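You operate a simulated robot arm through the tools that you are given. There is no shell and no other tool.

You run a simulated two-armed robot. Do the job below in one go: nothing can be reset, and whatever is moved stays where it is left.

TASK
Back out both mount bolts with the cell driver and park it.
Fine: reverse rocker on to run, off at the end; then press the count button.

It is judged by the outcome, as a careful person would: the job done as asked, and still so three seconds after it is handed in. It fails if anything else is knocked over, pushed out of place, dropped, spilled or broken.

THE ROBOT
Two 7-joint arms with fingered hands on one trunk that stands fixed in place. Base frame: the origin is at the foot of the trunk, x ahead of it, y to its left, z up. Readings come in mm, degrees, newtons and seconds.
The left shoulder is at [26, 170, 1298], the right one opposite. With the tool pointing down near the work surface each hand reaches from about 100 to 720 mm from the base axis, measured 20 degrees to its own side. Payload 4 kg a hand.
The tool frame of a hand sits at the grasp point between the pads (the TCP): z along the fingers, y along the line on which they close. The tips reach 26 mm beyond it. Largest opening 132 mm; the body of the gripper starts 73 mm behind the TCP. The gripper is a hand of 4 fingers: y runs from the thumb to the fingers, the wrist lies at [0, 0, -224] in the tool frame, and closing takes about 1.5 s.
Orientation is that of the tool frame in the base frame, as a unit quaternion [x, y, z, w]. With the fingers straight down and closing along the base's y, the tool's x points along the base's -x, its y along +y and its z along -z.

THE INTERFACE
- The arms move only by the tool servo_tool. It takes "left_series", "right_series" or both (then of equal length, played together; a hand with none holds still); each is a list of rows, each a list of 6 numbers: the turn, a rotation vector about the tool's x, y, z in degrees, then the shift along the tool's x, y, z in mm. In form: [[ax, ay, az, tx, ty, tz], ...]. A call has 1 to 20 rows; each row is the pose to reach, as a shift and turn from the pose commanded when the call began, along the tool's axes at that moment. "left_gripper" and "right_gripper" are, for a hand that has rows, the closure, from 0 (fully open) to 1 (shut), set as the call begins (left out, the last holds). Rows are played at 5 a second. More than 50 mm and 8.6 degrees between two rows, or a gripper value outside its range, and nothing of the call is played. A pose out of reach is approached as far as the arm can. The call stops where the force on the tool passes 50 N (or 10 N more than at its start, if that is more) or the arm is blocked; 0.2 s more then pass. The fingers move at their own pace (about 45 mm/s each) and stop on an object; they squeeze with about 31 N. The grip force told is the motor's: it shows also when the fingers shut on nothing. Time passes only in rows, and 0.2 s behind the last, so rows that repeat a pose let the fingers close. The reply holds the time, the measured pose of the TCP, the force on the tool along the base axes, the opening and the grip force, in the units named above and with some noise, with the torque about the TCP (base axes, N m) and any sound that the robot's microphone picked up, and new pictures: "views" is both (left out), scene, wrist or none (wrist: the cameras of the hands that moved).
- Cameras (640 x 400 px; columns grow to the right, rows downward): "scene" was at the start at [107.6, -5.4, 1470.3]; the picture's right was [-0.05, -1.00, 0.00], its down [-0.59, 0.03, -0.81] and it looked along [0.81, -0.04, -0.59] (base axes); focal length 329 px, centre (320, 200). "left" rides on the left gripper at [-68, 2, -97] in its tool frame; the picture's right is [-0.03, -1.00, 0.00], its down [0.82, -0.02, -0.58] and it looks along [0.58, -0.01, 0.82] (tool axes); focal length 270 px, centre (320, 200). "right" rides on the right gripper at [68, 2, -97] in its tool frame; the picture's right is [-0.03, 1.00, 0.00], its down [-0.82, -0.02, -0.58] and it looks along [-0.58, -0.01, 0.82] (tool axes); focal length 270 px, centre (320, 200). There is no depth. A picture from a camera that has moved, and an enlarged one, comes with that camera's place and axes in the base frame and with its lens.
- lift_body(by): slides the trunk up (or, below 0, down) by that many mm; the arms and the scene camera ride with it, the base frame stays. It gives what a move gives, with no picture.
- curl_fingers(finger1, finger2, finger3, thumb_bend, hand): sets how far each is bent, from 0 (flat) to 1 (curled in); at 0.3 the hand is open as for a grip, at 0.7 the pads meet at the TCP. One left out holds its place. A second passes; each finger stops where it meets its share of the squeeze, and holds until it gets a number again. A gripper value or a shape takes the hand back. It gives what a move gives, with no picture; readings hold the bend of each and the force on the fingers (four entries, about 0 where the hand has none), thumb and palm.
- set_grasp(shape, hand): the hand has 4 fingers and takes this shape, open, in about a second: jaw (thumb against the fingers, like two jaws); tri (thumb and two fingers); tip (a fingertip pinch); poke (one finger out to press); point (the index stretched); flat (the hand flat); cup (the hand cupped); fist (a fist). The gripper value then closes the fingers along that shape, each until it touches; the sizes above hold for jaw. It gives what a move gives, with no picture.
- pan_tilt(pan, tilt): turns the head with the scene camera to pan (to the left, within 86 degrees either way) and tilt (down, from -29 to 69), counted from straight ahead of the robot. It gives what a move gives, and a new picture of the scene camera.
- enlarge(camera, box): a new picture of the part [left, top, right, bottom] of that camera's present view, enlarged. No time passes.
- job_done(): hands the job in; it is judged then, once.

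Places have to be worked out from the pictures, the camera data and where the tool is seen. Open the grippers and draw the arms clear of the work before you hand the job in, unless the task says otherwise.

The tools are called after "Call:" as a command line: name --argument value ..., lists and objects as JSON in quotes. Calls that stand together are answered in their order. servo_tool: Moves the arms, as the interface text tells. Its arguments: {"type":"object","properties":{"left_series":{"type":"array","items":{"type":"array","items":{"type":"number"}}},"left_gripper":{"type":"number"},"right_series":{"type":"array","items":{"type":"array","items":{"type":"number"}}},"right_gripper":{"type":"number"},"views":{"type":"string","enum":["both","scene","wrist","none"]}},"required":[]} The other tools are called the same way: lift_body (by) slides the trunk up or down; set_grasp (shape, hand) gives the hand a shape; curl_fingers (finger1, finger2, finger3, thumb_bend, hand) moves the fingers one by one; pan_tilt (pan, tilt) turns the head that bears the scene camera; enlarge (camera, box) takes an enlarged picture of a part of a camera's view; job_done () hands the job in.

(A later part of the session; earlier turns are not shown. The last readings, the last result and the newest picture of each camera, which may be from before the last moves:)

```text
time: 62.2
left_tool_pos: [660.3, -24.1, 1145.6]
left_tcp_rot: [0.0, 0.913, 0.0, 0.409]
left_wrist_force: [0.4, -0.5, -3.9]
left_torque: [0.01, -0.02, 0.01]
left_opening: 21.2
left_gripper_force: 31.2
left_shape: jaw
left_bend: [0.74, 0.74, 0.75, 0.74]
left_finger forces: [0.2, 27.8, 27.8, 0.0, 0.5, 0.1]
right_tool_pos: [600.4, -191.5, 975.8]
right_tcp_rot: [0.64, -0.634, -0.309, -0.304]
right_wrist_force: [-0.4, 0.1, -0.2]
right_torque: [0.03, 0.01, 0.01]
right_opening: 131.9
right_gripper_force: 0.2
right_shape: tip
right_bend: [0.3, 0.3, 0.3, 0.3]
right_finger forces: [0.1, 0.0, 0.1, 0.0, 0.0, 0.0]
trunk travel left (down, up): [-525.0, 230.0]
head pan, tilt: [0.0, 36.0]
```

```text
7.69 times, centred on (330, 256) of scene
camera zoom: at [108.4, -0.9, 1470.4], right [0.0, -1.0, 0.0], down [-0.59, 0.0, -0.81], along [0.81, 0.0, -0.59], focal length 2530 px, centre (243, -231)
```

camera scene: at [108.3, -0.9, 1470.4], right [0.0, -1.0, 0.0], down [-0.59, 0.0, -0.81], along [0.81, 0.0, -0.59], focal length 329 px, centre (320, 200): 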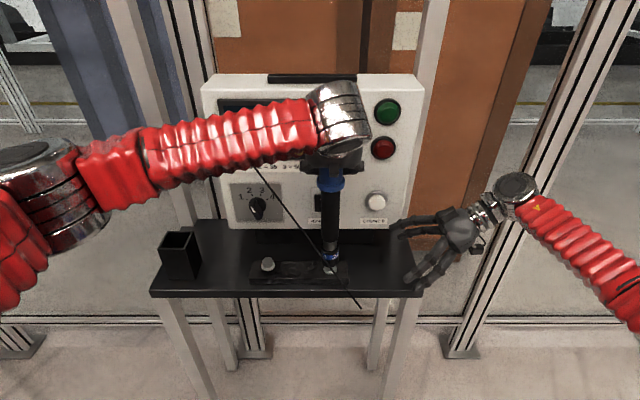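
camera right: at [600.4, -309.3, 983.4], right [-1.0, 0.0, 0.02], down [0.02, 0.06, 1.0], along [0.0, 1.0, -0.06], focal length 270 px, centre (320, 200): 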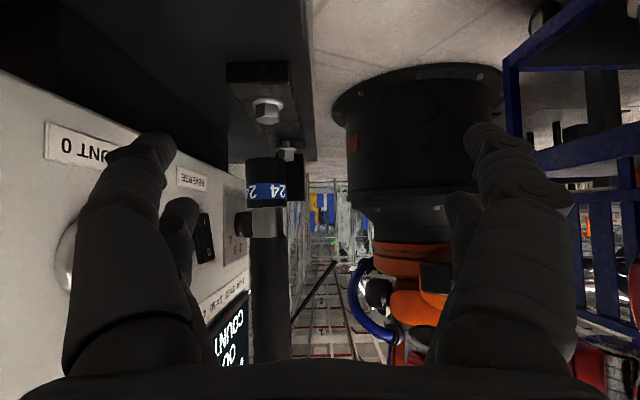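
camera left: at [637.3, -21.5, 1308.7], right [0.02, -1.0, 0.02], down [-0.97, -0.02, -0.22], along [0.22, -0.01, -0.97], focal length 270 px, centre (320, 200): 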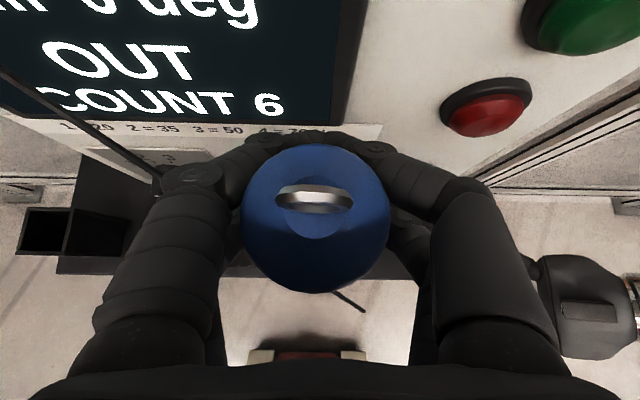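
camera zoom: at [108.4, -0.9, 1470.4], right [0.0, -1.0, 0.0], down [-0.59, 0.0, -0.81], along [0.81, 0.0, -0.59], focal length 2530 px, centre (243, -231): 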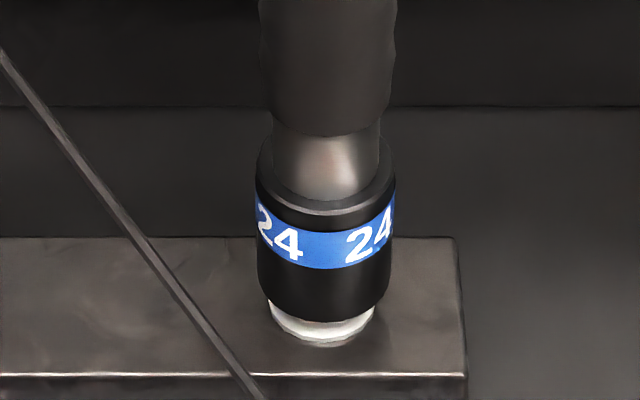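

The socket is over the right bolt's head without resistance. I lower about 14 mm to seat it and press, expecting RUN.

Call:
servo_tool --left_series '[[0, 0, 0, 2.2, 0, 2], [0, 0, 0, 4.5, 0, 4], [0, 0, 0, 6.7, 0, 5.9], [0, 0, 0, 8.2, 0, 7.2], [0, 0, 0, 9.5, 0, 8.4], [0, 0, 0, 10.5, 0, 9.3], [0, 0, 0, 10.5, 0, 9.3]]' --views "both"

Call:
enlarge --camera "right" --box '[220, 80, 320, 180]'

```text
time: 63.8
left_tool_pos: [660.4, -23.3, 1136.4]
left_tcp_rot: [-0.001, 0.912, 0.0, 0.411]
left_wrist_force: [0.9, 1.2, 14.0]
left_torque: [0.16, -0.01, 0.01]
left_opening: 21.3
left_gripper_force: 30.9
left_shape: jaw
left_bend: [0.74, 0.74, 0.75, 0.74]
left_finger forces: [0.1, 33.4, 28.6, 0.0, 0.5, 0.0]
right_tool_pos: [599.6, -191.1, 977.0]
right_tcp_rot: [0.641, -0.634, -0.308, -0.305]
right_wrist_force: [0.7, -1.2, -0.4]
right_torque: [0.0, 0.02, 0.02]
right_opening: 132.0
right_gripper_force: 0.0
right_shape: tip
right_bend: [0.3, 0.3, 0.3, 0.3]
right_finger forces: [0.1, 0.1, 0.0, 0.0, 0.0, 0.0]
trunk travel left (down, up): [-525.0, 230.0]
head pan, tilt: [0.0, 36.0]
camera scene: at [106.6, -0.8, 1470.7], right [0.0, -1.0, 0.0], down [-0.59, 0.0, -0.81], along [0.81, 0.0, -0.59], focal length 329 px, centre (320, 200)
camera left: at [633.1, -21.9, 1251.0], right [0.02, -1.0, 0.02], down [-0.97, -0.02, -0.23], along [0.23, -0.02, -0.97], focal length 270 px, centre (320, 200)
```

scene: 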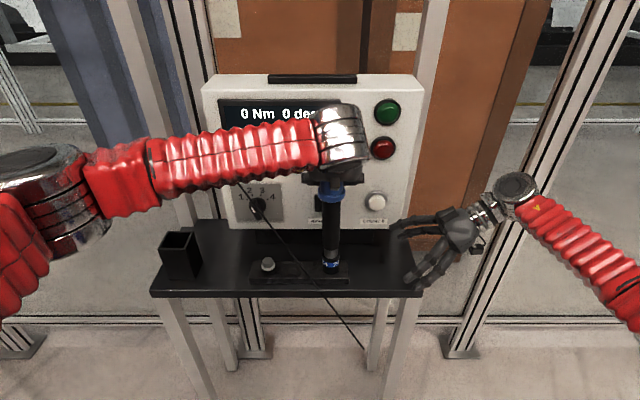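
left: 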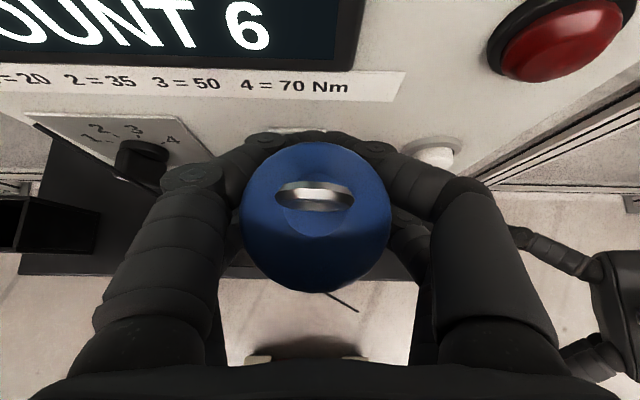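

```text
4.00 times, centred on (270, 130) of right
camera zoom: at [599.3, -309.3, 984.4], right [-1.0, 0.0, 0.02], down [0.02, 0.06, 1.0], along [0.0, 1.0, -0.06], focal length 1081 px, centre (520, 480)
```

zoom: 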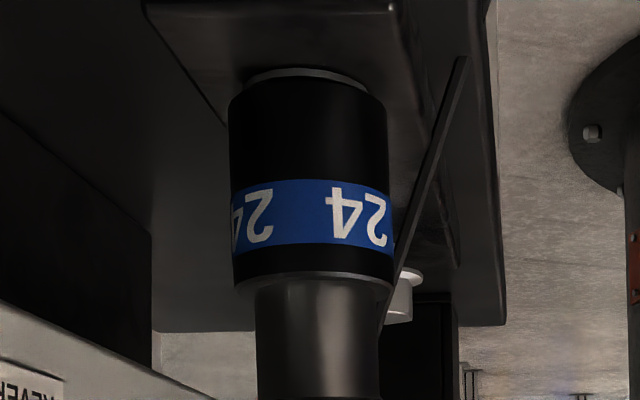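

Seated with about 18 N; the status line is hidden by the arm, so I watch the force: I press 1 mm more and hold for a second to see whether the bolt rises.

Call:
servo_tool --left_series '[[0, 0, 0, 0.8, 0, 0.7], [0, 0, 0, 0.8, 0, 0.7], [0, 0, 0, 0.8, 0, 0.7], [0, 0, 0, 0.8, 0, 0.7]]' --views "none"

Call:
enlarge --camera "right" --box '[220, 80, 320, 180]'

Call:
enlarge --camera "left" --box '[0, 0, 400, 200]'

```text
time: 64.8
left_tool_pos: [658.5, -24.0, 1137.6]
left_tcp_rot: [0.0, 0.911, -0.001, 0.413]
left_wrist_force: [2.4, 1.5, 32.3]
left_torque: [0.3, -0.17, -0.03]
left_opening: 21.1
left_gripper_force: 31.1
left_shape: jaw
left_bend: [0.74, 0.75, 0.75, 0.74]
left_finger forces: [0.0, 43.7, 33.8, 0.0, 0.7, 0.0]
right_tool_pos: [598.6, -191.7, 977.6]
right_tcp_rot: [0.641, -0.633, -0.308, -0.305]
right_wrist_force: [-0.4, 1.1, -0.2]
right_torque: [-0.01, -0.01, 0.0]
right_opening: 132.0
right_gripper_force: 0.0
right_shape: tip
right_bend: [0.3, 0.3, 0.3, 0.3]
right_finger forces: [0.1, 0.0, 0.0, 0.0, 0.0, 0.1]
trunk travel left (down, up): [-525.0, 230.0]
head pan, tilt: [0.0, 36.0]
```

```text
4.00 times, centred on (270, 130) of right
camera zoom: at [597.9, -309.2, 985.2], right [-1.0, 0.0, 0.02], down [0.02, 0.06, 1.0], along [0.0, 1.0, -0.06], focal length 1081 px, centre (520, 480)
```

zoom: 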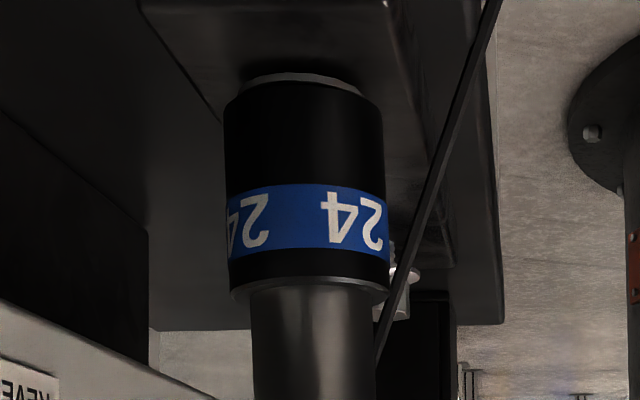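

```text
1.60 times, centred on (200, 100) of left
camera zoom: at [631.2, -21.9, 1252.7], right [0.02, -1.0, 0.02], down [-0.97, -0.02, -0.23], along [0.23, -0.02, -0.97], focal length 432 px, centre (512, 360)
```

zoom: 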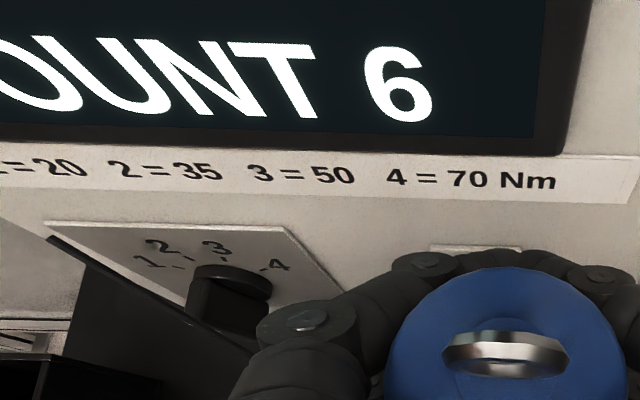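

The force has climbed to 32 N as the TCP rises: the driver is running and the bolt is coming up. I follow upward at about 1.5 mm/s for four seconds.

Call:
servo_tool --left_series '[[0, 0, 0, -0.23, 0, -0.2], [0, 0, 0, -0.45, 0, -0.4], [0, 0, 0, -0.68, 0, -0.6], [0, 0, 0, -0.9, 0, -0.8], [0, 0, 0, -1.13, 0, -1.0], [0, 0, 0, -1.35, 0, -1.2], [0, 0, 0, -1.58, 0, -1.39], [0, 0, 0, -1.8, 0, -1.59], [0, 0, 0, -2.03, 0, -1.79], [0, 0, 0, -2.25, 0, -1.98], [0, 0, 0, -2.48, 0, -2.18], [0, 0, 0, -2.7, 0, -2.38], [0, 0, 0, -2.93, 0, -2.58], [0, 0, 0, -3.15, 0, -2.78], [0, 0, 0, -3.38, 0, -2.98], [0, 0, 0, -3.6, 0, -3.17], [0, 0, 0, -3.83, 0, -3.37], [0, 0, 0, -4.05, 0, -3.57], [0, 0, 0, -4.28, 0, -3.77], [0, 0, 0, -4.5, 0, -3.97]]' --views "none"

Call:
enlarge --camera "right" --box '[220, 80, 320, 180]'

Call:
enlarge --camera "scene" --box '[200, 70, 420, 235]'

```text
time: 69.0
left_tool_pos: [657.4, -24.2, 1141.2]
left_tcp_rot: [-0.001, 0.911, 0.001, 0.412]
left_wrist_force: [2.7, 1.5, 26.2]
left_torque: [0.29, -0.14, -0.05]
left_opening: 21.1
left_gripper_force: 30.8
left_shape: jaw
left_bend: [0.74, 0.75, 0.75, 0.74]
left_finger forces: [0.1, 43.6, 32.3, 0.1, 0.5, 0.0]
right_tool_pos: [597.7, -191.5, 978.1]
right_tcp_rot: [0.641, -0.633, -0.308, -0.304]
right_wrist_force: [-0.2, -0.4, -0.1]
right_torque: [-0.01, -0.06, 0.0]
right_opening: 131.8
right_gripper_force: 0.0
right_shape: tip
right_bend: [0.3, 0.3, 0.3, 0.3]
right_finger forces: [0.0, 0.1, 0.0, 0.0, 0.0, 0.0]
trunk travel left (down, up): [-525.0, 230.0]
head pan, tilt: [0.0, 36.0]
```

```text
4.00 times, centred on (270, 130) of right
camera zoom: at [598.3, -309.2, 985.0], right [-1.0, 0.0, 0.02], down [0.02, 0.06, 1.0], along [0.0, 1.0, -0.06], focal length 1081 px, centre (520, 480)
```

zoom: 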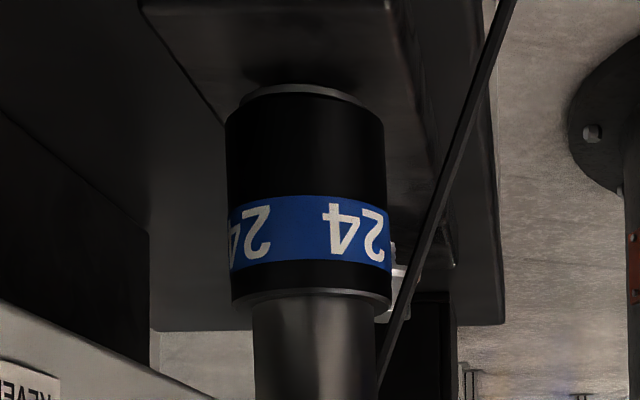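

```text
2.42 times, centred on (310, 152) of scene
camera zoom: at [105.1, -0.6, 1470.8], right [0.0, -1.0, 0.0], down [-0.59, 0.0, -0.81], along [0.81, 0.0, -0.59], focal length 797 px, centre (344, 315)
```

zoom: 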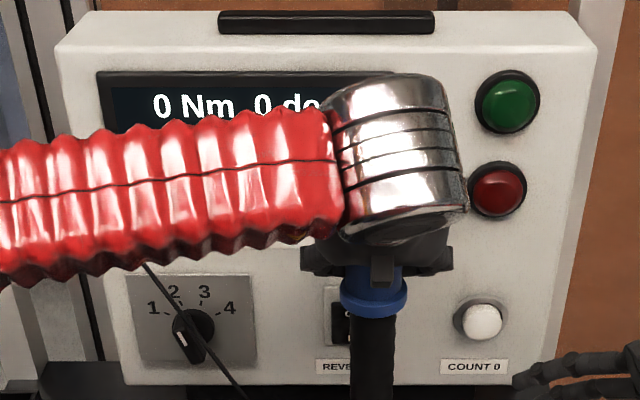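

The push stays around 30 N after I raised 6 mm, so the bolt has risen some 5 mm. I keep following for another four seconds.

Call:
servo_tool --left_series '[[0, 0, 0, -0.18, 0, -0.16], [0, 0, 0, -0.36, 0, -0.32], [0, 0, 0, -0.54, 0, -0.48], [0, 0, 0, -0.72, 0, -0.63], [0, 0, 0, -0.9, 0, -0.79], [0, 0, 0, -1.08, 0, -0.95], [0, 0, 0, -1.26, 0, -1.11], [0, 0, 0, -1.44, 0, -1.27], [0, 0, 0, -1.62, 0, -1.43], [0, 0, 0, -1.8, 0, -1.59], [0, 0, 0, -1.98, 0, -1.75], [0, 0, 0, -2.16, 0, -1.9], [0, 0, 0, -2.34, 0, -2.06], [0, 0, 0, -2.52, 0, -2.22], [0, 0, 0, -2.7, 0, -2.38], [0, 0, 0, -2.88, 0, -2.54], [0, 0, 0, -3.06, 0, -2.7], [0, 0, 0, -3.24, 0, -2.86], [0, 0, 0, -3.42, 0, -3.01], [0, 0, 0, -3.6, 0, -3.17]]' --views "none"

Call:
enlarge --camera "right" --box '[220, 80, 320, 180]'

Call:
enlarge --camera "scene" --box '[200, 70, 420, 235]'

```text
time: 73.2
left_tool_pos: [657.5, -24.9, 1146.5]
left_tcp_rot: [0.0, 0.911, 0.0, 0.411]
left_wrist_force: [1.1, 0.8, 27.3]
left_torque: [0.31, -0.11, -0.04]
left_opening: 21.1
left_gripper_force: 30.7
left_shape: jaw
left_bend: [0.74, 0.75, 0.75, 0.74]
left_finger forces: [0.0, 44.7, 33.3, 0.0, 0.6, 0.1]
right_tool_pos: [597.9, -190.7, 978.1]
right_tcp_rot: [0.641, -0.634, -0.308, -0.305]
right_wrist_force: [-0.2, -0.6, -0.2]
right_torque: [-0.01, 0.02, 0.01]
right_opening: 131.8
right_gripper_force: 0.0
right_shape: tip
right_bend: [0.3, 0.3, 0.3, 0.3]
right_finger forces: [0.0, 0.0, 0.1, 0.0, 0.0, 0.1]
trunk travel left (down, up): [-525.0, 230.0]
head pan, tilt: [0.0, 36.0]
```

```text
4.00 times, centred on (270, 130) of right
camera zoom: at [598.3, -309.2, 985.0], right [-1.0, 0.0, 0.02], down [0.02, 0.06, 1.0], along [0.0, 1.0, -0.06], focal length 1081 px, centre (520, 480)
```

zoom: 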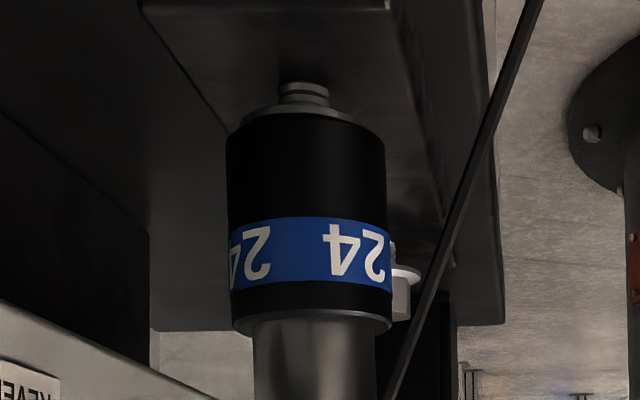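

```text
2.42 times, centred on (310, 152) of scene
camera zoom: at [105.0, -0.6, 1470.8], right [0.0, -1.0, 0.0], down [-0.59, 0.0, -0.81], along [0.81, 0.0, -0.59], focal length 797 px, centre (344, 315)
```

zoom: 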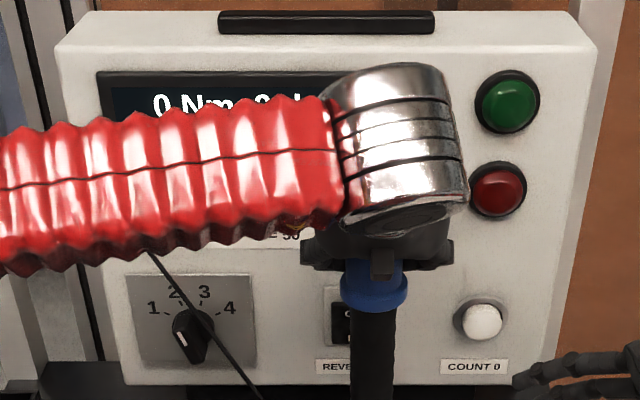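

The thread is emerging just as with the first bolt. I follow for about three more seconds and watch for the force to settle.

Call:
servo_tool --left_series '[[0, 0, 0, -0.18, 0, -0.16], [0, 0, 0, -0.36, 0, -0.32], [0, 0, 0, -0.54, 0, -0.48], [0, 0, 0, -0.72, 0, -0.63], [0, 0, 0, -0.9, 0, -0.79], [0, 0, 0, -1.08, 0, -0.95], [0, 0, 0, -1.26, 0, -1.11], [0, 0, 0, -1.44, 0, -1.27], [0, 0, 0, -1.62, 0, -1.43], [0, 0, 0, -1.8, 0, -1.59], [0, 0, 0, -1.98, 0, -1.75], [0, 0, 0, -2.16, 0, -1.9], [0, 0, 0, -2.34, 0, -2.06], [0, 0, 0, -2.34, 0, -2.06], [0, 0, 0, -2.34, 0, -2.06], [0, 0, 0, -2.34, 0, -2.06], [0, 0, 0, -2.34, 0, -2.06]]' --views "none"

Call:
enlarge --camera "right" --box '[220, 80, 320, 180]'

Call:
enlarge --camera "left" --box '[0, 0, 400, 200]'

```text
time: 76.8
left_tool_pos: [657.2, -24.5, 1147.7]
left_tcp_rot: [0.0, 0.912, 0.0, 0.409]
left_wrist_force: [2.1, 1.5, 23.2]
left_torque: [0.14, -0.1, -0.05]
left_opening: 21.1
left_gripper_force: 31.1
left_shape: jaw
left_bend: [0.74, 0.75, 0.75, 0.74]
left_finger forces: [0.1, 40.8, 33.7, 0.0, 0.4, 0.0]
right_tool_pos: [597.8, -191.8, 977.4]
right_tcp_rot: [0.641, -0.633, -0.309, -0.305]
right_wrist_force: [0.5, -0.6, -0.5]
right_torque: [0.01, 0.0, -0.02]
right_opening: 131.6
right_gripper_force: 0.2
right_shape: tip
right_bend: [0.3, 0.3, 0.3, 0.3]
right_finger forces: [0.1, 0.0, 0.1, 0.0, 0.0, 0.1]
trunk travel left (down, up): [-525.0, 230.0]
head pan, tilt: [0.0, 36.0]
```

```text
4.00 times, centred on (270, 130) of right
camera zoom: at [598.6, -309.3, 984.7], right [-1.0, 0.0, 0.02], down [0.02, 0.06, 1.0], along [0.0, 1.0, -0.06], focal length 1081 px, centre (520, 480)
```

zoom: 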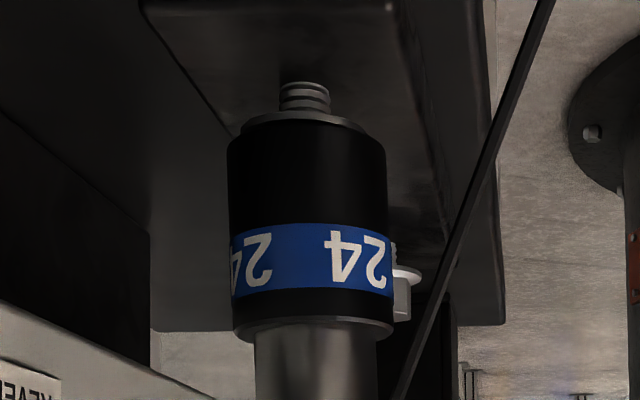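

```text
1.60 times, centred on (200, 100) of left
camera zoom: at [632.0, -22.5, 1262.4], right [0.02, -1.0, 0.02], down [-0.97, -0.02, -0.23], along [0.23, -0.01, -0.97], focal length 432 px, centre (512, 360)
```

zoom: 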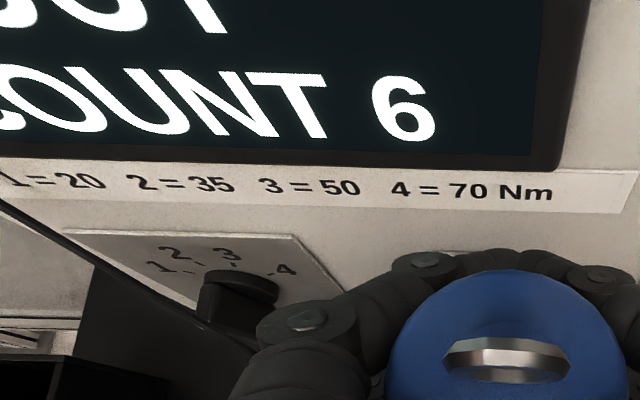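

The left camera shows the status ending "…UT" again (OUT) and the bolt has stopped rising: the second bolt is out. I lift the driver straight up 60 mm and confirm on the display.

Call:
servo_tool --left_series '[[0, 0, 0, -3.7, 0, -3.3], [0, 0, 0, -7.5, 0, -6.6], [0, 0, 0, -11.2, 0, -9.9], [0, 0, 0, -15, 0, -13.2], [0, 0, 0, -18.7, 0, -16.5], [0, 0, 0, -22.5, 0, -19.8], [0, 0, 0, -30, 0, -26.4], [0, 0, 0, -37.5, 0, -33], [0, 0, 0, -45, 0, -39.7], [0, 0, 0, -45, 0, -39.7]]' --views "both"

Call:
enlarge --camera "right" --box '[200, 60, 340, 200]'

Call:
enlarge --camera "scene" --box '[230, 210, 370, 300]'

```text
time: 79.0
left_tool_pos: [660.4, -23.3, 1206.3]
left_tcp_rot: [0.0, 0.913, 0.0, 0.408]
left_wrist_force: [-0.2, -0.5, -4.0]
left_torque: [0.05, -0.05, -0.01]
left_opening: 21.3
left_gripper_force: 31.0
left_shape: jaw
left_bend: [0.74, 0.74, 0.75, 0.74]
left_finger forces: [0.0, 28.1, 28.0, 0.0, 0.3, 0.1]
right_tool_pos: [599.6, -191.5, 976.7]
right_tcp_rot: [0.641, -0.634, -0.309, -0.304]
right_wrist_force: [0.3, -0.5, -0.4]
right_torque: [0.05, 0.01, 0.03]
right_opening: 132.0
right_gripper_force: 0.1
right_shape: tip
right_bend: [0.3, 0.3, 0.3, 0.3]
right_finger forces: [0.0, 0.0, 0.1, 0.0, 0.0, 0.0]
trunk travel left (down, up): [-525.0, 230.0]
head pan, tilt: [0.0, 36.0]
camera scene: at [108.6, -0.8, 1470.4], right [0.0, -1.0, 0.0], down [-0.59, 0.0, -0.81], along [0.81, 0.0, -0.59], focal length 329 px, centre (320, 200)
camera left: at [635.4, -22.4, 1319.9], right [0.02, -1.0, 0.02], down [-0.97, -0.02, -0.22], along [0.22, -0.01, -0.97], focal length 270 px, centre (320, 200)
```

scene: 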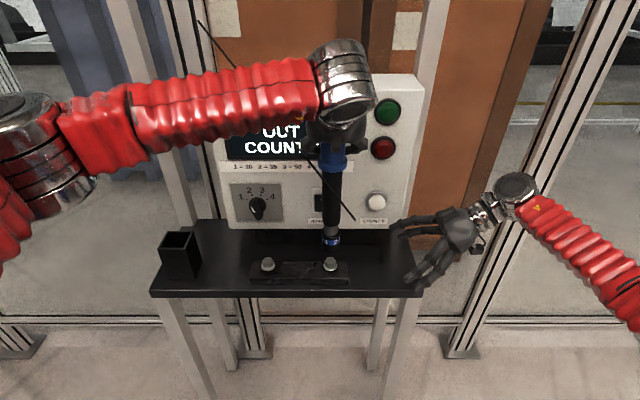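
left: 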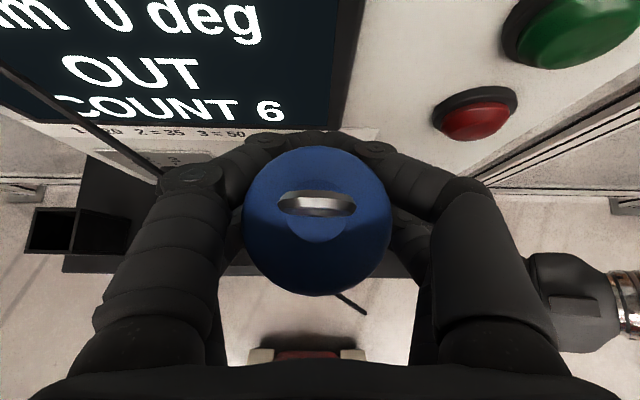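

```text
2.86 times, centred on (270, 130) of right
camera zoom: at [600.5, -309.4, 983.3], right [-1.0, 0.0, 0.02], down [0.02, 0.06, 1.0], along [0.0, 1.0, -0.06], focal length 772 px, centre (463, 400)
```

zoom: 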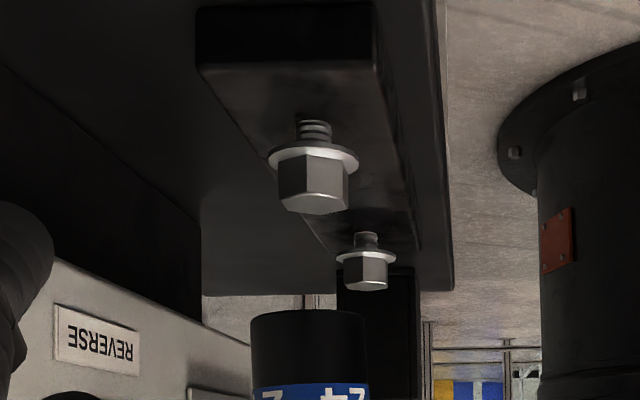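

```text
4.44 times, centred on (300, 255) of scene
camera zoom: at [108.6, -0.8, 1470.4], right [0.0, -1.0, 0.0], down [-0.59, 0.0, -0.81], along [0.81, 0.0, -0.59], focal length 1462 px, centre (409, -44)
```

zoom: 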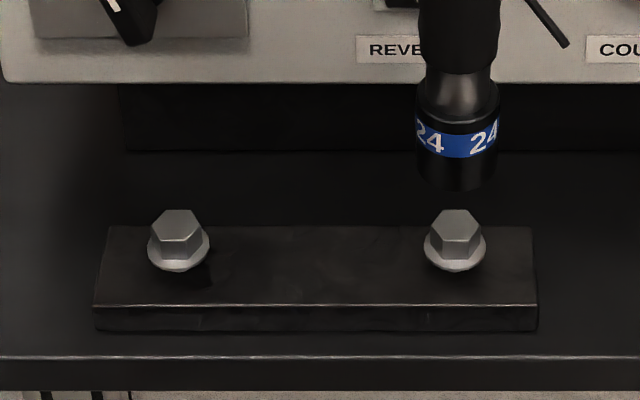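

Both bolts stand backed out and undisturbed, and the display reads OUT. I raise the driver 64 mm and carry it left to above the holder.

Call:
servo_tool --left_series '[[0, 0, 0, -12, 0, -10.7], [0, 0, 0, -24, 0, -21.3], [0, 0, 0, -36, 0, -32], [0, 0, 0, -47.8, 0, -42.6], [0, 0, 0, -48, 12, -42], [0, 0, 0, -48.5, 32, -41], [0, 0, 0, -49, 55, -40.5], [0, 0, 0, -49.5, 78, -40], [0, 0, 0, -50, 101, -39.5], [0, 0, 0, -50.5, 124, -39], [0, 0, 0, -51, 147, -38.5], [0, 0, 0, -51.5, 170, -38], [0, 0, 0, -52, 193, -37.5], [0, 0, 0, -52.5, 216, -37], [0, 0, 0, -53, 239, -36.5], [0, 0, 0, -53.5, 262, -36], [0, 0, 0, -54, 285, -35.5], [0, 0, 0, -54.5, 308, -35], [0, 0, 0, -54.8, 330, -34.7], [0, 0, 0, -54.8, 350, -34.7]]' --views "both"

Call:
enlarge --camera "scene" --box '[100, 120, 260, 290]'

Call:
enlarge --camera "right" --box '[240, 120, 340, 220]'

```text
time: 83.2
left_tool_pos: [668.7, 326.1, 1269.8]
left_tcp_rot: [0.0, 0.913, 0.0, 0.408]
left_wrist_force: [-0.7, -0.2, -4.4]
left_torque: [-0.09, -0.07, -0.03]
left_opening: 20.9
left_gripper_force: 30.9
left_shape: jaw
left_bend: [0.74, 0.74, 0.75, 0.74]
left_finger forces: [0.1, 27.5, 28.1, 0.0, 0.1, 0.1]
right_tool_pos: [599.8, -190.2, 977.6]
right_tcp_rot: [0.64, -0.634, -0.309, -0.305]
right_wrist_force: [1.3, 0.3, -0.1]
right_torque: [-0.01, 0.02, 0.01]
right_opening: 132.1
right_gripper_force: 0.0
right_shape: tip
right_bend: [0.3, 0.3, 0.3, 0.3]
right_finger forces: [0.1, 0.1, 0.0, 0.0, 0.0, 0.0]
trunk travel left (down, up): [-525.0, 230.0]
head pan, tilt: [0.0, 36.0]
camera scene: at [108.2, 0.2, 1470.4], right [0.0, -1.0, 0.0], down [-0.59, 0.0, -0.81], along [0.81, 0.0, -0.59], focal length 329 px, centre (320, 200)
camera left: at [642.9, 327.7, 1384.9], right [0.02, -1.0, 0.02], down [-0.97, -0.02, -0.22], along [0.22, -0.02, -0.97], focal length 270 px, centre (320, 200)
```

scene: 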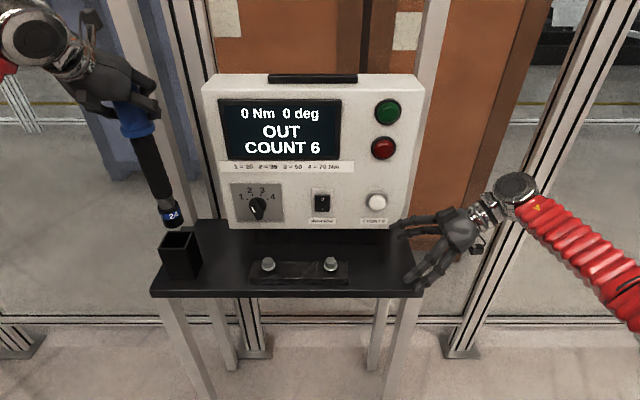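
left: 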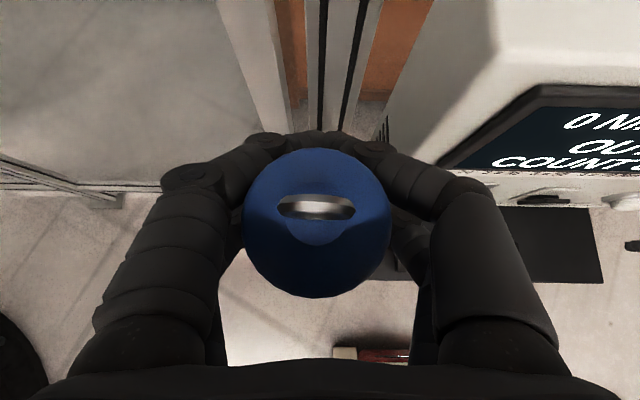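

```text
2.35 times, centred on (180, 205) of scene
camera zoom: at [108.2, 0.2, 1470.4], right [0.0, -1.0, 0.0], down [-0.59, 0.0, -0.81], along [0.81, 0.0, -0.59], focal length 774 px, centre (649, 188)
```

zoom: 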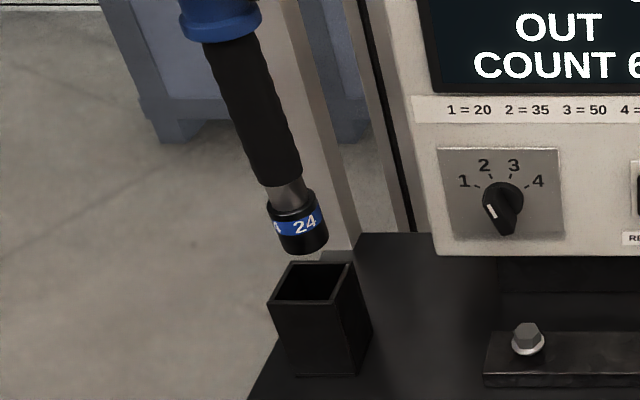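

```text
4.00 times, centred on (290, 170) of right
camera zoom: at [600.2, -308.7, 983.7], right [-1.0, 0.0, 0.02], down [0.02, 0.06, 1.0], along [0.0, 1.0, -0.06], focal length 1081 px, centre (440, 320)
```

zoom: 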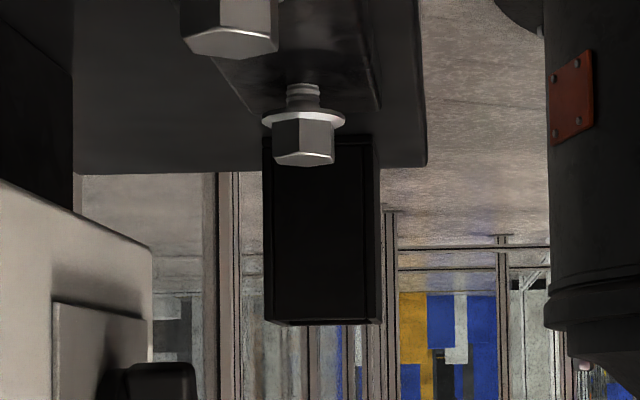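

The driver is about 48 mm above the holder and needs roughly 7–8 mm more toward +y. I shift and lower 30 mm, then compare in both views.

Call:
servo_tool --left_series '[[0, 0, 0, 0, 4, 0], [0, 0, 0, 0, 8, 0], [0, 0, 0, 7.5, 8, 6.6], [0, 0, 0, 15, 8, 13.3], [0, 0, 0, 22.4, 8, 20], [0, 0, 0, 22.4, 8, 20]]' --views "scene"

Call:
enlarge --camera "scene" --box '[135, 190, 225, 280]'

Call:
enlarge --camera "right" --box '[240, 140, 340, 240]'

```text
time: 84.6
left_tool_pos: [669.9, 333.4, 1240.7]
left_tcp_rot: [0.0, 0.913, 0.0, 0.407]
left_wrist_force: [0.4, -0.4, -3.5]
left_torque: [-0.02, -0.05, 0.01]
left_opening: 20.9
left_gripper_force: 30.7
left_shape: jaw
left_bend: [0.74, 0.74, 0.75, 0.74]
left_finger forces: [0.1, 27.7, 27.9, 0.0, 0.1, 0.1]
right_tool_pos: [600.0, -190.9, 976.7]
right_tcp_rot: [0.641, -0.634, -0.309, -0.304]
right_wrist_force: [-0.3, 0.5, -0.9]
right_torque: [0.01, 0.0, 0.04]
right_opening: 131.8
right_gripper_force: 0.0
right_shape: tip
right_bend: [0.3, 0.3, 0.3, 0.3]
right_finger forces: [0.0, 0.0, 0.1, 0.0, 0.0, 0.0]
trunk travel left (down, up): [-525.0, 230.0]
head pan, tilt: [0.0, 36.0]
camera scene: at [108.2, -0.7, 1470.4], right [0.0, -1.0, 0.0], down [-0.59, 0.0, -0.81], along [0.81, 0.0, -0.59], focal length 329 px, centre (320, 200)
```

scene: 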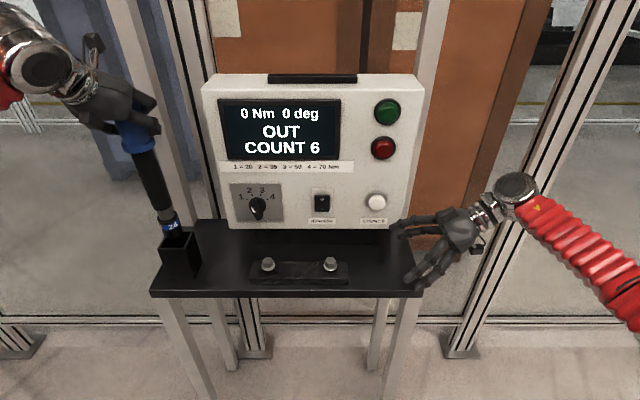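

```text
4.44 times, centred on (180, 235) of scene
camera zoom: at [108.2, -0.7, 1470.4], right [0.0, -1.0, 0.0], down [-0.59, 0.0, -0.81], along [0.81, 0.0, -0.59], focal length 1462 px, centre (942, 44)
```

zoom: 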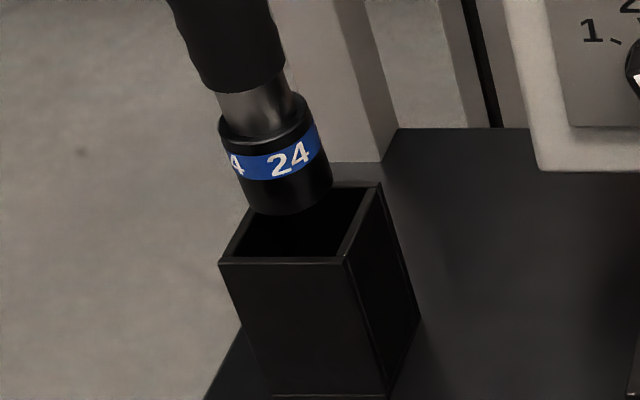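

```text
4.00 times, centred on (290, 190) of right
camera zoom: at [600.3, -309.2, 983.5], right [-1.0, 0.0, 0.02], down [0.02, 0.06, 1.0], along [0.0, 1.0, -0.06], focal length 1081 px, centre (440, 240)
```

zoom: 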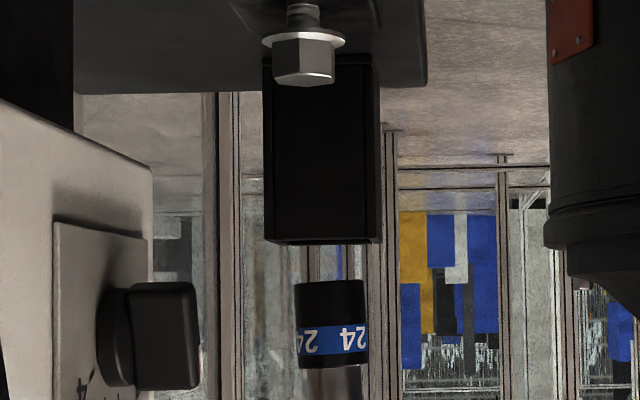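

Both views agree the socket is about 23 mm above the holder and 3.7 mm short in x, with y right. I shift +3.7 mm in x and lower 32 mm so the socket just enters, then check.

Call:
servo_tool --left_series '[[0, 0, 0, -2.5, 0, 2.8], [0, 0, 0, -2.5, 0, 2.8], [0, 0, 0, 3.5, 0, 8.1], [0, 0, 0, 9.5, 0, 13.4], [0, 0, 0, 15.4, 0, 18.8], [0, 0, 0, 21.4, 0, 24.1], [0, 0, 0, 21.4, 0, 24.1]]' --views "none"

Call:
enlarge --camera "scene" --box '[135, 190, 225, 280]'

Call:
enlarge --camera "right" --box '[240, 140, 340, 240]'

```text
time: 86.2
left_tool_pos: [674.8, 334.1, 1206.8]
left_tcp_rot: [0.0, 0.913, 0.0, 0.408]
left_wrist_force: [0.4, -0.6, -4.0]
left_torque: [-0.04, -0.05, 0.0]
left_opening: 21.2
left_gripper_force: 30.8
left_shape: jaw
left_bend: [0.74, 0.74, 0.75, 0.74]
left_finger forces: [0.1, 27.6, 27.9, 0.1, 0.1, 0.0]
right_tool_pos: [601.1, -191.5, 974.4]
right_tcp_rot: [0.64, -0.634, -0.31, -0.304]
right_wrist_force: [-0.1, -0.4, -0.1]
right_torque: [0.02, -0.01, 0.01]
right_opening: 132.0
right_gripper_force: 0.1
right_shape: tip
right_bend: [0.3, 0.3, 0.3, 0.3]
right_finger forces: [0.0, 0.0, 0.1, 0.1, 0.0, 0.1]
trunk travel left (down, up): [-525.0, 230.0]
head pan, tilt: [0.0, 36.0]
```

```text
4.44 times, centred on (180, 235) of scene
camera zoom: at [108.3, -0.7, 1470.4], right [0.0, -1.0, 0.0], down [-0.59, 0.0, -0.81], along [0.81, 0.0, -0.59], focal length 1462 px, centre (942, 44)
```

zoom: 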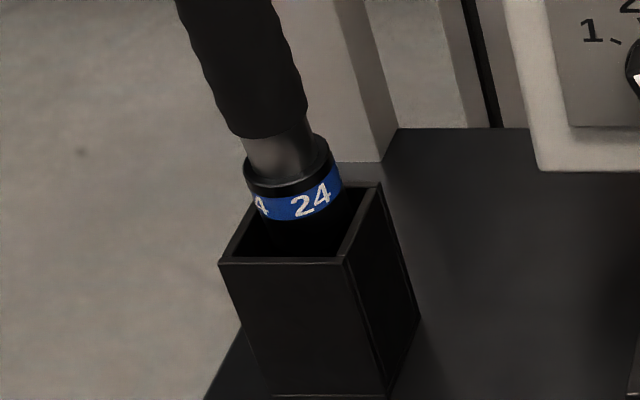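

```text
4.00 times, centred on (290, 190) of right
camera zoom: at [600.4, -309.3, 983.4], right [-1.0, 0.0, 0.02], down [0.02, 0.06, 1.0], along [0.0, 1.0, -0.06], focal length 1081 px, centre (440, 240)
```

zoom: 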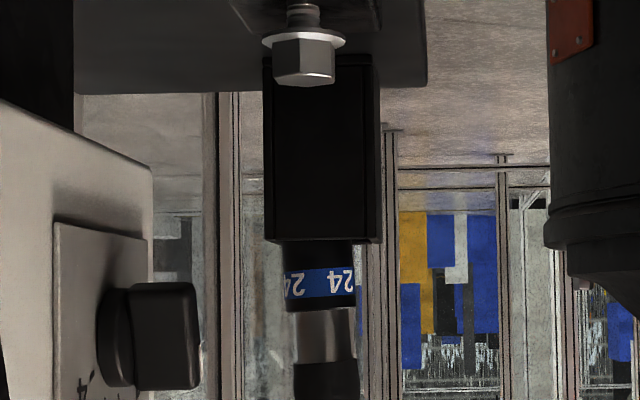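

The socket is entering the holder freely, about 3 mm toward +x with a slight lean. I straighten it by 1.2°, centre it, and lower a further 50 mm.

Call:
servo_tool --left_series '[[0, 0.6, 0, -1.2, 0, 1.3], [0, 1.2, 0, -2.3, 0, 2.6], [0, 1.2, 0, 5.2, 0, 9.2], [0, 1.2, 0, 12.6, 0, 15.9], [0, 1.2, 0, 20.1, 0, 22.5], [0, 1.2, 0, 27.6, 0, 29.2], [0, 1.2, 0, 35, 0, 35.8], [0, 1.2, 0, 35, 0, 35.8]]' --views "none"

Call:
enlarge --camera "scene" --box '[135, 170, 225, 280]'

Call:
enlarge --camera "right" --box '[240, 140, 340, 240]'

```text
time: 88.0
left_tool_pos: [678.0, 333.8, 1157.6]
left_tcp_rot: [0.0, 0.917, 0.0, 0.399]
left_wrist_force: [-0.3, -0.3, -4.0]
left_torque: [0.0, -0.04, -0.01]
left_opening: 20.9
left_gripper_force: 31.4
left_shape: jaw
left_bend: [0.74, 0.74, 0.75, 0.74]
left_finger forces: [0.0, 27.5, 27.9, 0.0, 0.1, 0.0]
right_tool_pos: [601.1, -191.3, 976.8]
right_tcp_rot: [0.641, -0.634, -0.309, -0.304]
right_wrist_force: [0.3, 0.3, -0.4]
right_torque: [-0.03, 0.06, 0.01]
right_opening: 131.9
right_gripper_force: 0.1
right_shape: tip
right_bend: [0.3, 0.3, 0.3, 0.3]
right_finger forces: [0.0, 0.0, 0.0, 0.0, 0.0, 0.0]
trunk travel left (down, up): [-525.0, 230.0]
head pan, tilt: [0.0, 36.0]
```

```text
3.64 times, centred on (180, 225) of scene
camera zoom: at [108.3, -0.6, 1470.4], right [0.0, -1.0, 0.0], down [-0.59, 0.0, -0.81], along [0.81, 0.0, -0.59], focal length 1196 px, centre (829, 109)
```

zoom: 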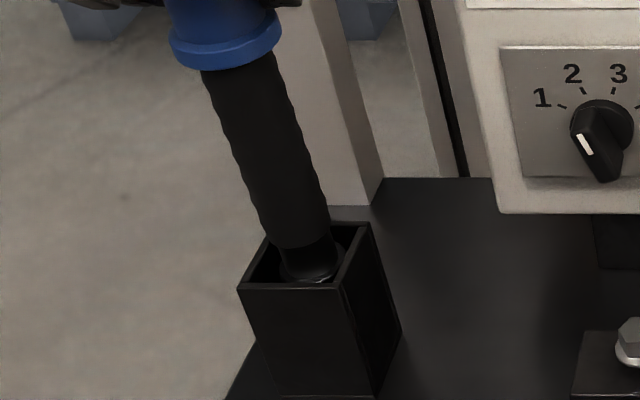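

```text
4.00 times, centred on (290, 190) of right
camera zoom: at [600.3, -309.2, 983.5], right [-1.0, 0.0, 0.02], down [0.02, 0.06, 1.0], along [0.0, 1.0, -0.06], focal length 1081 px, centre (440, 240)
```

zoom: 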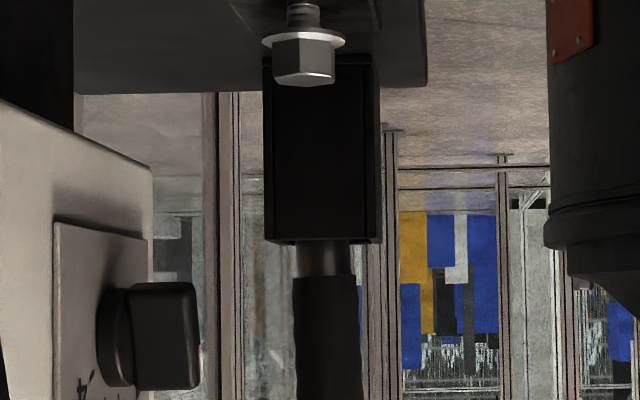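

Centred in the holder and free. I lower another 32 mm toward the floor of the holder.

Call:
servo_tool --left_series '[[0, 0, 0, 7.3, 0, 6.8], [0, 0, 0, 14.6, 0, 13.6], [0, 0, 0, 19, 0, 17.7], [0, 0, 0, 21.2, 0, 19.8], [0, 0, 0, 23.4, 0, 21.8], [0, 0, 0, 23.4, 0, 21.8]]' --views "none"

```text
time: 89.4
left_tool_pos: [677.9, 333.4, 1124.7]
left_tcp_rot: [-0.001, 0.917, 0.001, 0.399]
left_wrist_force: [-0.8, 1.0, -3.4]
left_torque: [-0.01, -0.04, 0.02]
left_opening: 20.8
left_gripper_force: 30.7
left_shape: jaw
left_bend: [0.74, 0.74, 0.75, 0.74]
left_finger forces: [0.0, 27.6, 27.8, 0.0, 0.1, 0.0]
right_tool_pos: [600.5, -191.2, 977.1]
right_tcp_rot: [0.64, -0.634, -0.309, -0.304]
right_wrist_force: [0.1, 0.4, 0.0]
right_torque: [0.0, 0.0, -0.01]
right_opening: 131.8
right_gripper_force: 0.0
right_shape: tip
right_bend: [0.3, 0.3, 0.3, 0.3]
right_finger forces: [0.1, 0.0, 0.1, 0.2, 0.0, 0.0]
trunk travel left (down, up): [-525.0, 230.0]
head pan, tilt: [0.0, 36.0]
```

Still no contact at TCP z 1125; I go down in 2 mm steps for another 6 mm.

Call:
servo_tool --left_series '[[0, 0, 0, 1.5, 0, 1.4], [0, 0, 0, 2.9, 0, 2.7], [0, 0, 0, 4.4, 0, 4.1], [0, 0, 0, 4.4, 0, 4.1]]' --views "both"

Call:
enlarge --camera "scene" --box '[100, 120, 240, 290]'

```text
time: 90.4
left_tool_pos: [677.2, 333.8, 1119.4]
left_tcp_rot: [-0.001, 0.917, 0.0, 0.398]
left_wrist_force: [0.3, -0.4, -4.1]
left_torque: [-0.03, -0.04, 0.01]
left_opening: 20.9
left_gripper_force: 30.8
left_shape: jaw
left_bend: [0.74, 0.74, 0.75, 0.74]
left_finger forces: [0.0, 27.5, 27.9, 0.0, 0.0, 0.0]
right_tool_pos: [600.9, -190.8, 975.7]
right_tcp_rot: [0.64, -0.634, -0.308, -0.305]
right_wrist_force: [-0.3, 0.4, -1.0]
right_torque: [0.01, -0.01, 0.0]
right_opening: 132.1
right_gripper_force: 0.0
right_shape: tip
right_bend: [0.3, 0.3, 0.3, 0.3]
right_finger forces: [0.0, 0.0, 0.1, 0.0, 0.0, 0.0]
trunk travel left (down, up): [-525.0, 230.0]
head pan, tilt: [0.0, 36.0]
camera scene: at [108.3, -0.6, 1470.4], right [0.0, -1.0, 0.0], down [-0.59, 0.0, -0.81], along [0.81, 0.0, -0.59], focal length 329 px, centre (320, 200)
camera left: at [654.4, 335.6, 1234.7], right [0.02, -1.0, 0.02], down [-0.98, -0.02, -0.2], along [0.2, -0.01, -0.98], focal length 270 px, centre (320, 200)
```

scene: 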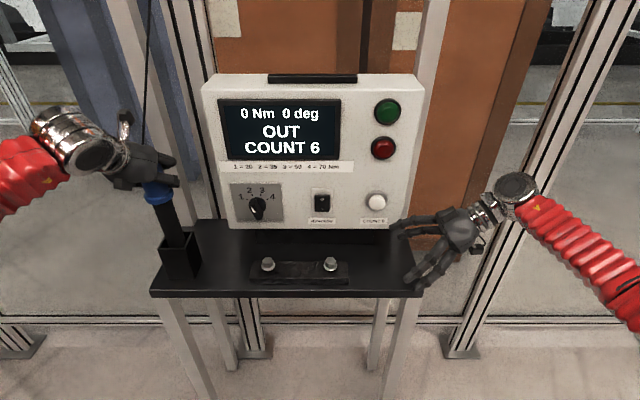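
left: 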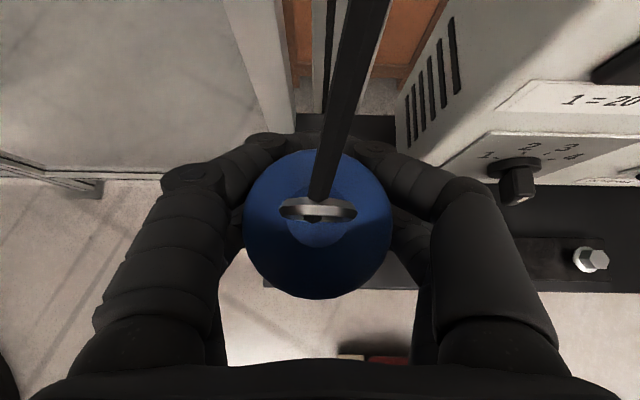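

```text
2.35 times, centred on (170, 205) of scene
camera zoom: at [108.3, -0.6, 1470.4], right [0.0, -1.0, 0.0], down [-0.59, 0.0, -0.81], along [0.81, 0.0, -0.59], focal length 774 px, centre (673, 188)
```

zoom: 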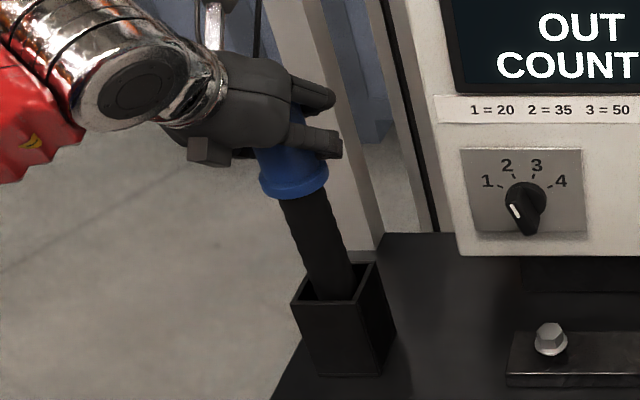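

The cord hangs from the reel to the ring again and the collar is nearly at its original height. I lower further in 2 mm steps until the floor is felt.

Call:
servo_tool --left_series '[[0, 0, 0, 1.5, 0, 1.4], [0, 0, 0, 2.9, 0, 2.7], [0, 0, 0, 2.9, 0, 2.7], [0, 0, 0, 2.9, 0, 2.7]]' --views "none"

```text
time: 91.4
left_tool_pos: [676.9, 332.6, 1117.6]
left_tcp_rot: [0.001, 0.917, -0.001, 0.399]
left_wrist_force: [0.4, 0.4, -0.3]
left_torque: [0.0, 0.0, -0.03]
left_opening: 21.2
left_gripper_force: 31.3
left_shape: jaw
left_bend: [0.74, 0.74, 0.75, 0.74]
left_finger forces: [0.0, 27.7, 28.2, 0.1, 0.0, 0.1]
right_tool_pos: [600.2, -192.2, 977.0]
right_tcp_rot: [0.64, -0.634, -0.308, -0.305]
right_wrist_force: [-0.4, -0.5, -0.5]
right_torque: [0.02, -0.02, 0.01]
right_opening: 131.9
right_gripper_force: 0.0
right_shape: tip
right_bend: [0.3, 0.3, 0.3, 0.3]
right_finger forces: [0.2, 0.1, 0.1, 0.1, 0.1, 0.1]
trunk travel left (down, up): [-525.0, 230.0]
head pan, tilt: [0.0, 36.0]
```

The measured load has gone from -4 to about 0 N, so the driver now rests on the holder floor. I open the left gripper in place.

Call:
servo_tool --left_series '[[0, 0, 0, 0, 0, 0], [0, 0, 0, 0, 0, 0], [0, 0, 0, 0, 0, 0], [0, 0, 0, 0, 0, 0], [0, 0, 0, 0, 0, 0], [0, 0, 0, 0, 0, 0], [0, 0, 0, 0, 0, 0], [0, 0, 0, 0, 0, 0], [0, 0, 0, 0, 0, 0]]' --left_gripper 0.0 --views "both"

```text
time: 93.4
left_tool_pos: [677.0, 333.0, 1115.2]
left_tcp_rot: [0.0, 0.916, 0.0, 0.4]
left_wrist_force: [-0.4, -0.5, 0.9]
left_torque: [0.0, -0.01, -0.04]
left_opening: 132.0
left_gripper_force: 0.0
left_shape: jaw
left_bend: [0.3, 0.3, 0.3, 0.3]
left_finger forces: [0.0, 0.0, 0.0, 0.1, 0.0, 0.0]
right_tool_pos: [599.8, -192.1, 976.9]
right_tcp_rot: [0.64, -0.634, -0.309, -0.305]
right_wrist_force: [0.2, 0.2, 0.3]
right_torque: [0.0, 0.0, -0.01]
right_opening: 132.1
right_gripper_force: 0.1
right_shape: tip
right_bend: [0.3, 0.3, 0.3, 0.3]
right_finger forces: [0.0, 0.0, 0.0, 0.1, 0.0, 0.0]
trunk travel left (down, up): [-525.0, 230.0]
head pan, tilt: [0.0, 36.0]
camera scene: at [107.8, -0.8, 1470.5], right [0.0, -1.0, 0.0], down [-0.59, 0.0, -0.81], along [0.81, 0.0, -0.59], focal length 329 px, centre (320, 200)
camera left: at [653.7, 335.3, 1231.4], right [0.02, -1.0, 0.02], down [-0.98, -0.02, -0.2], along [0.2, -0.01, -0.98], focal length 270 px, centre (320, 200)
```

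scene: 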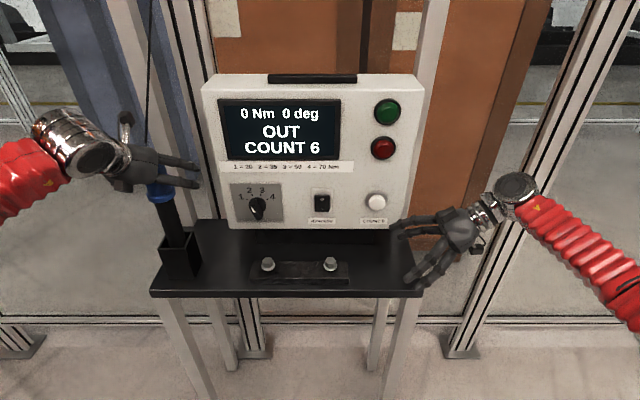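
left: 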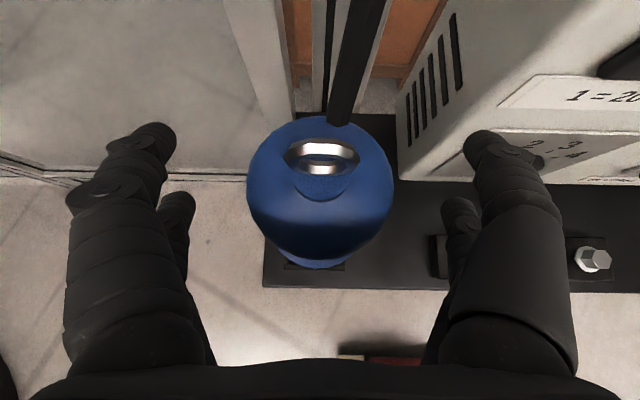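

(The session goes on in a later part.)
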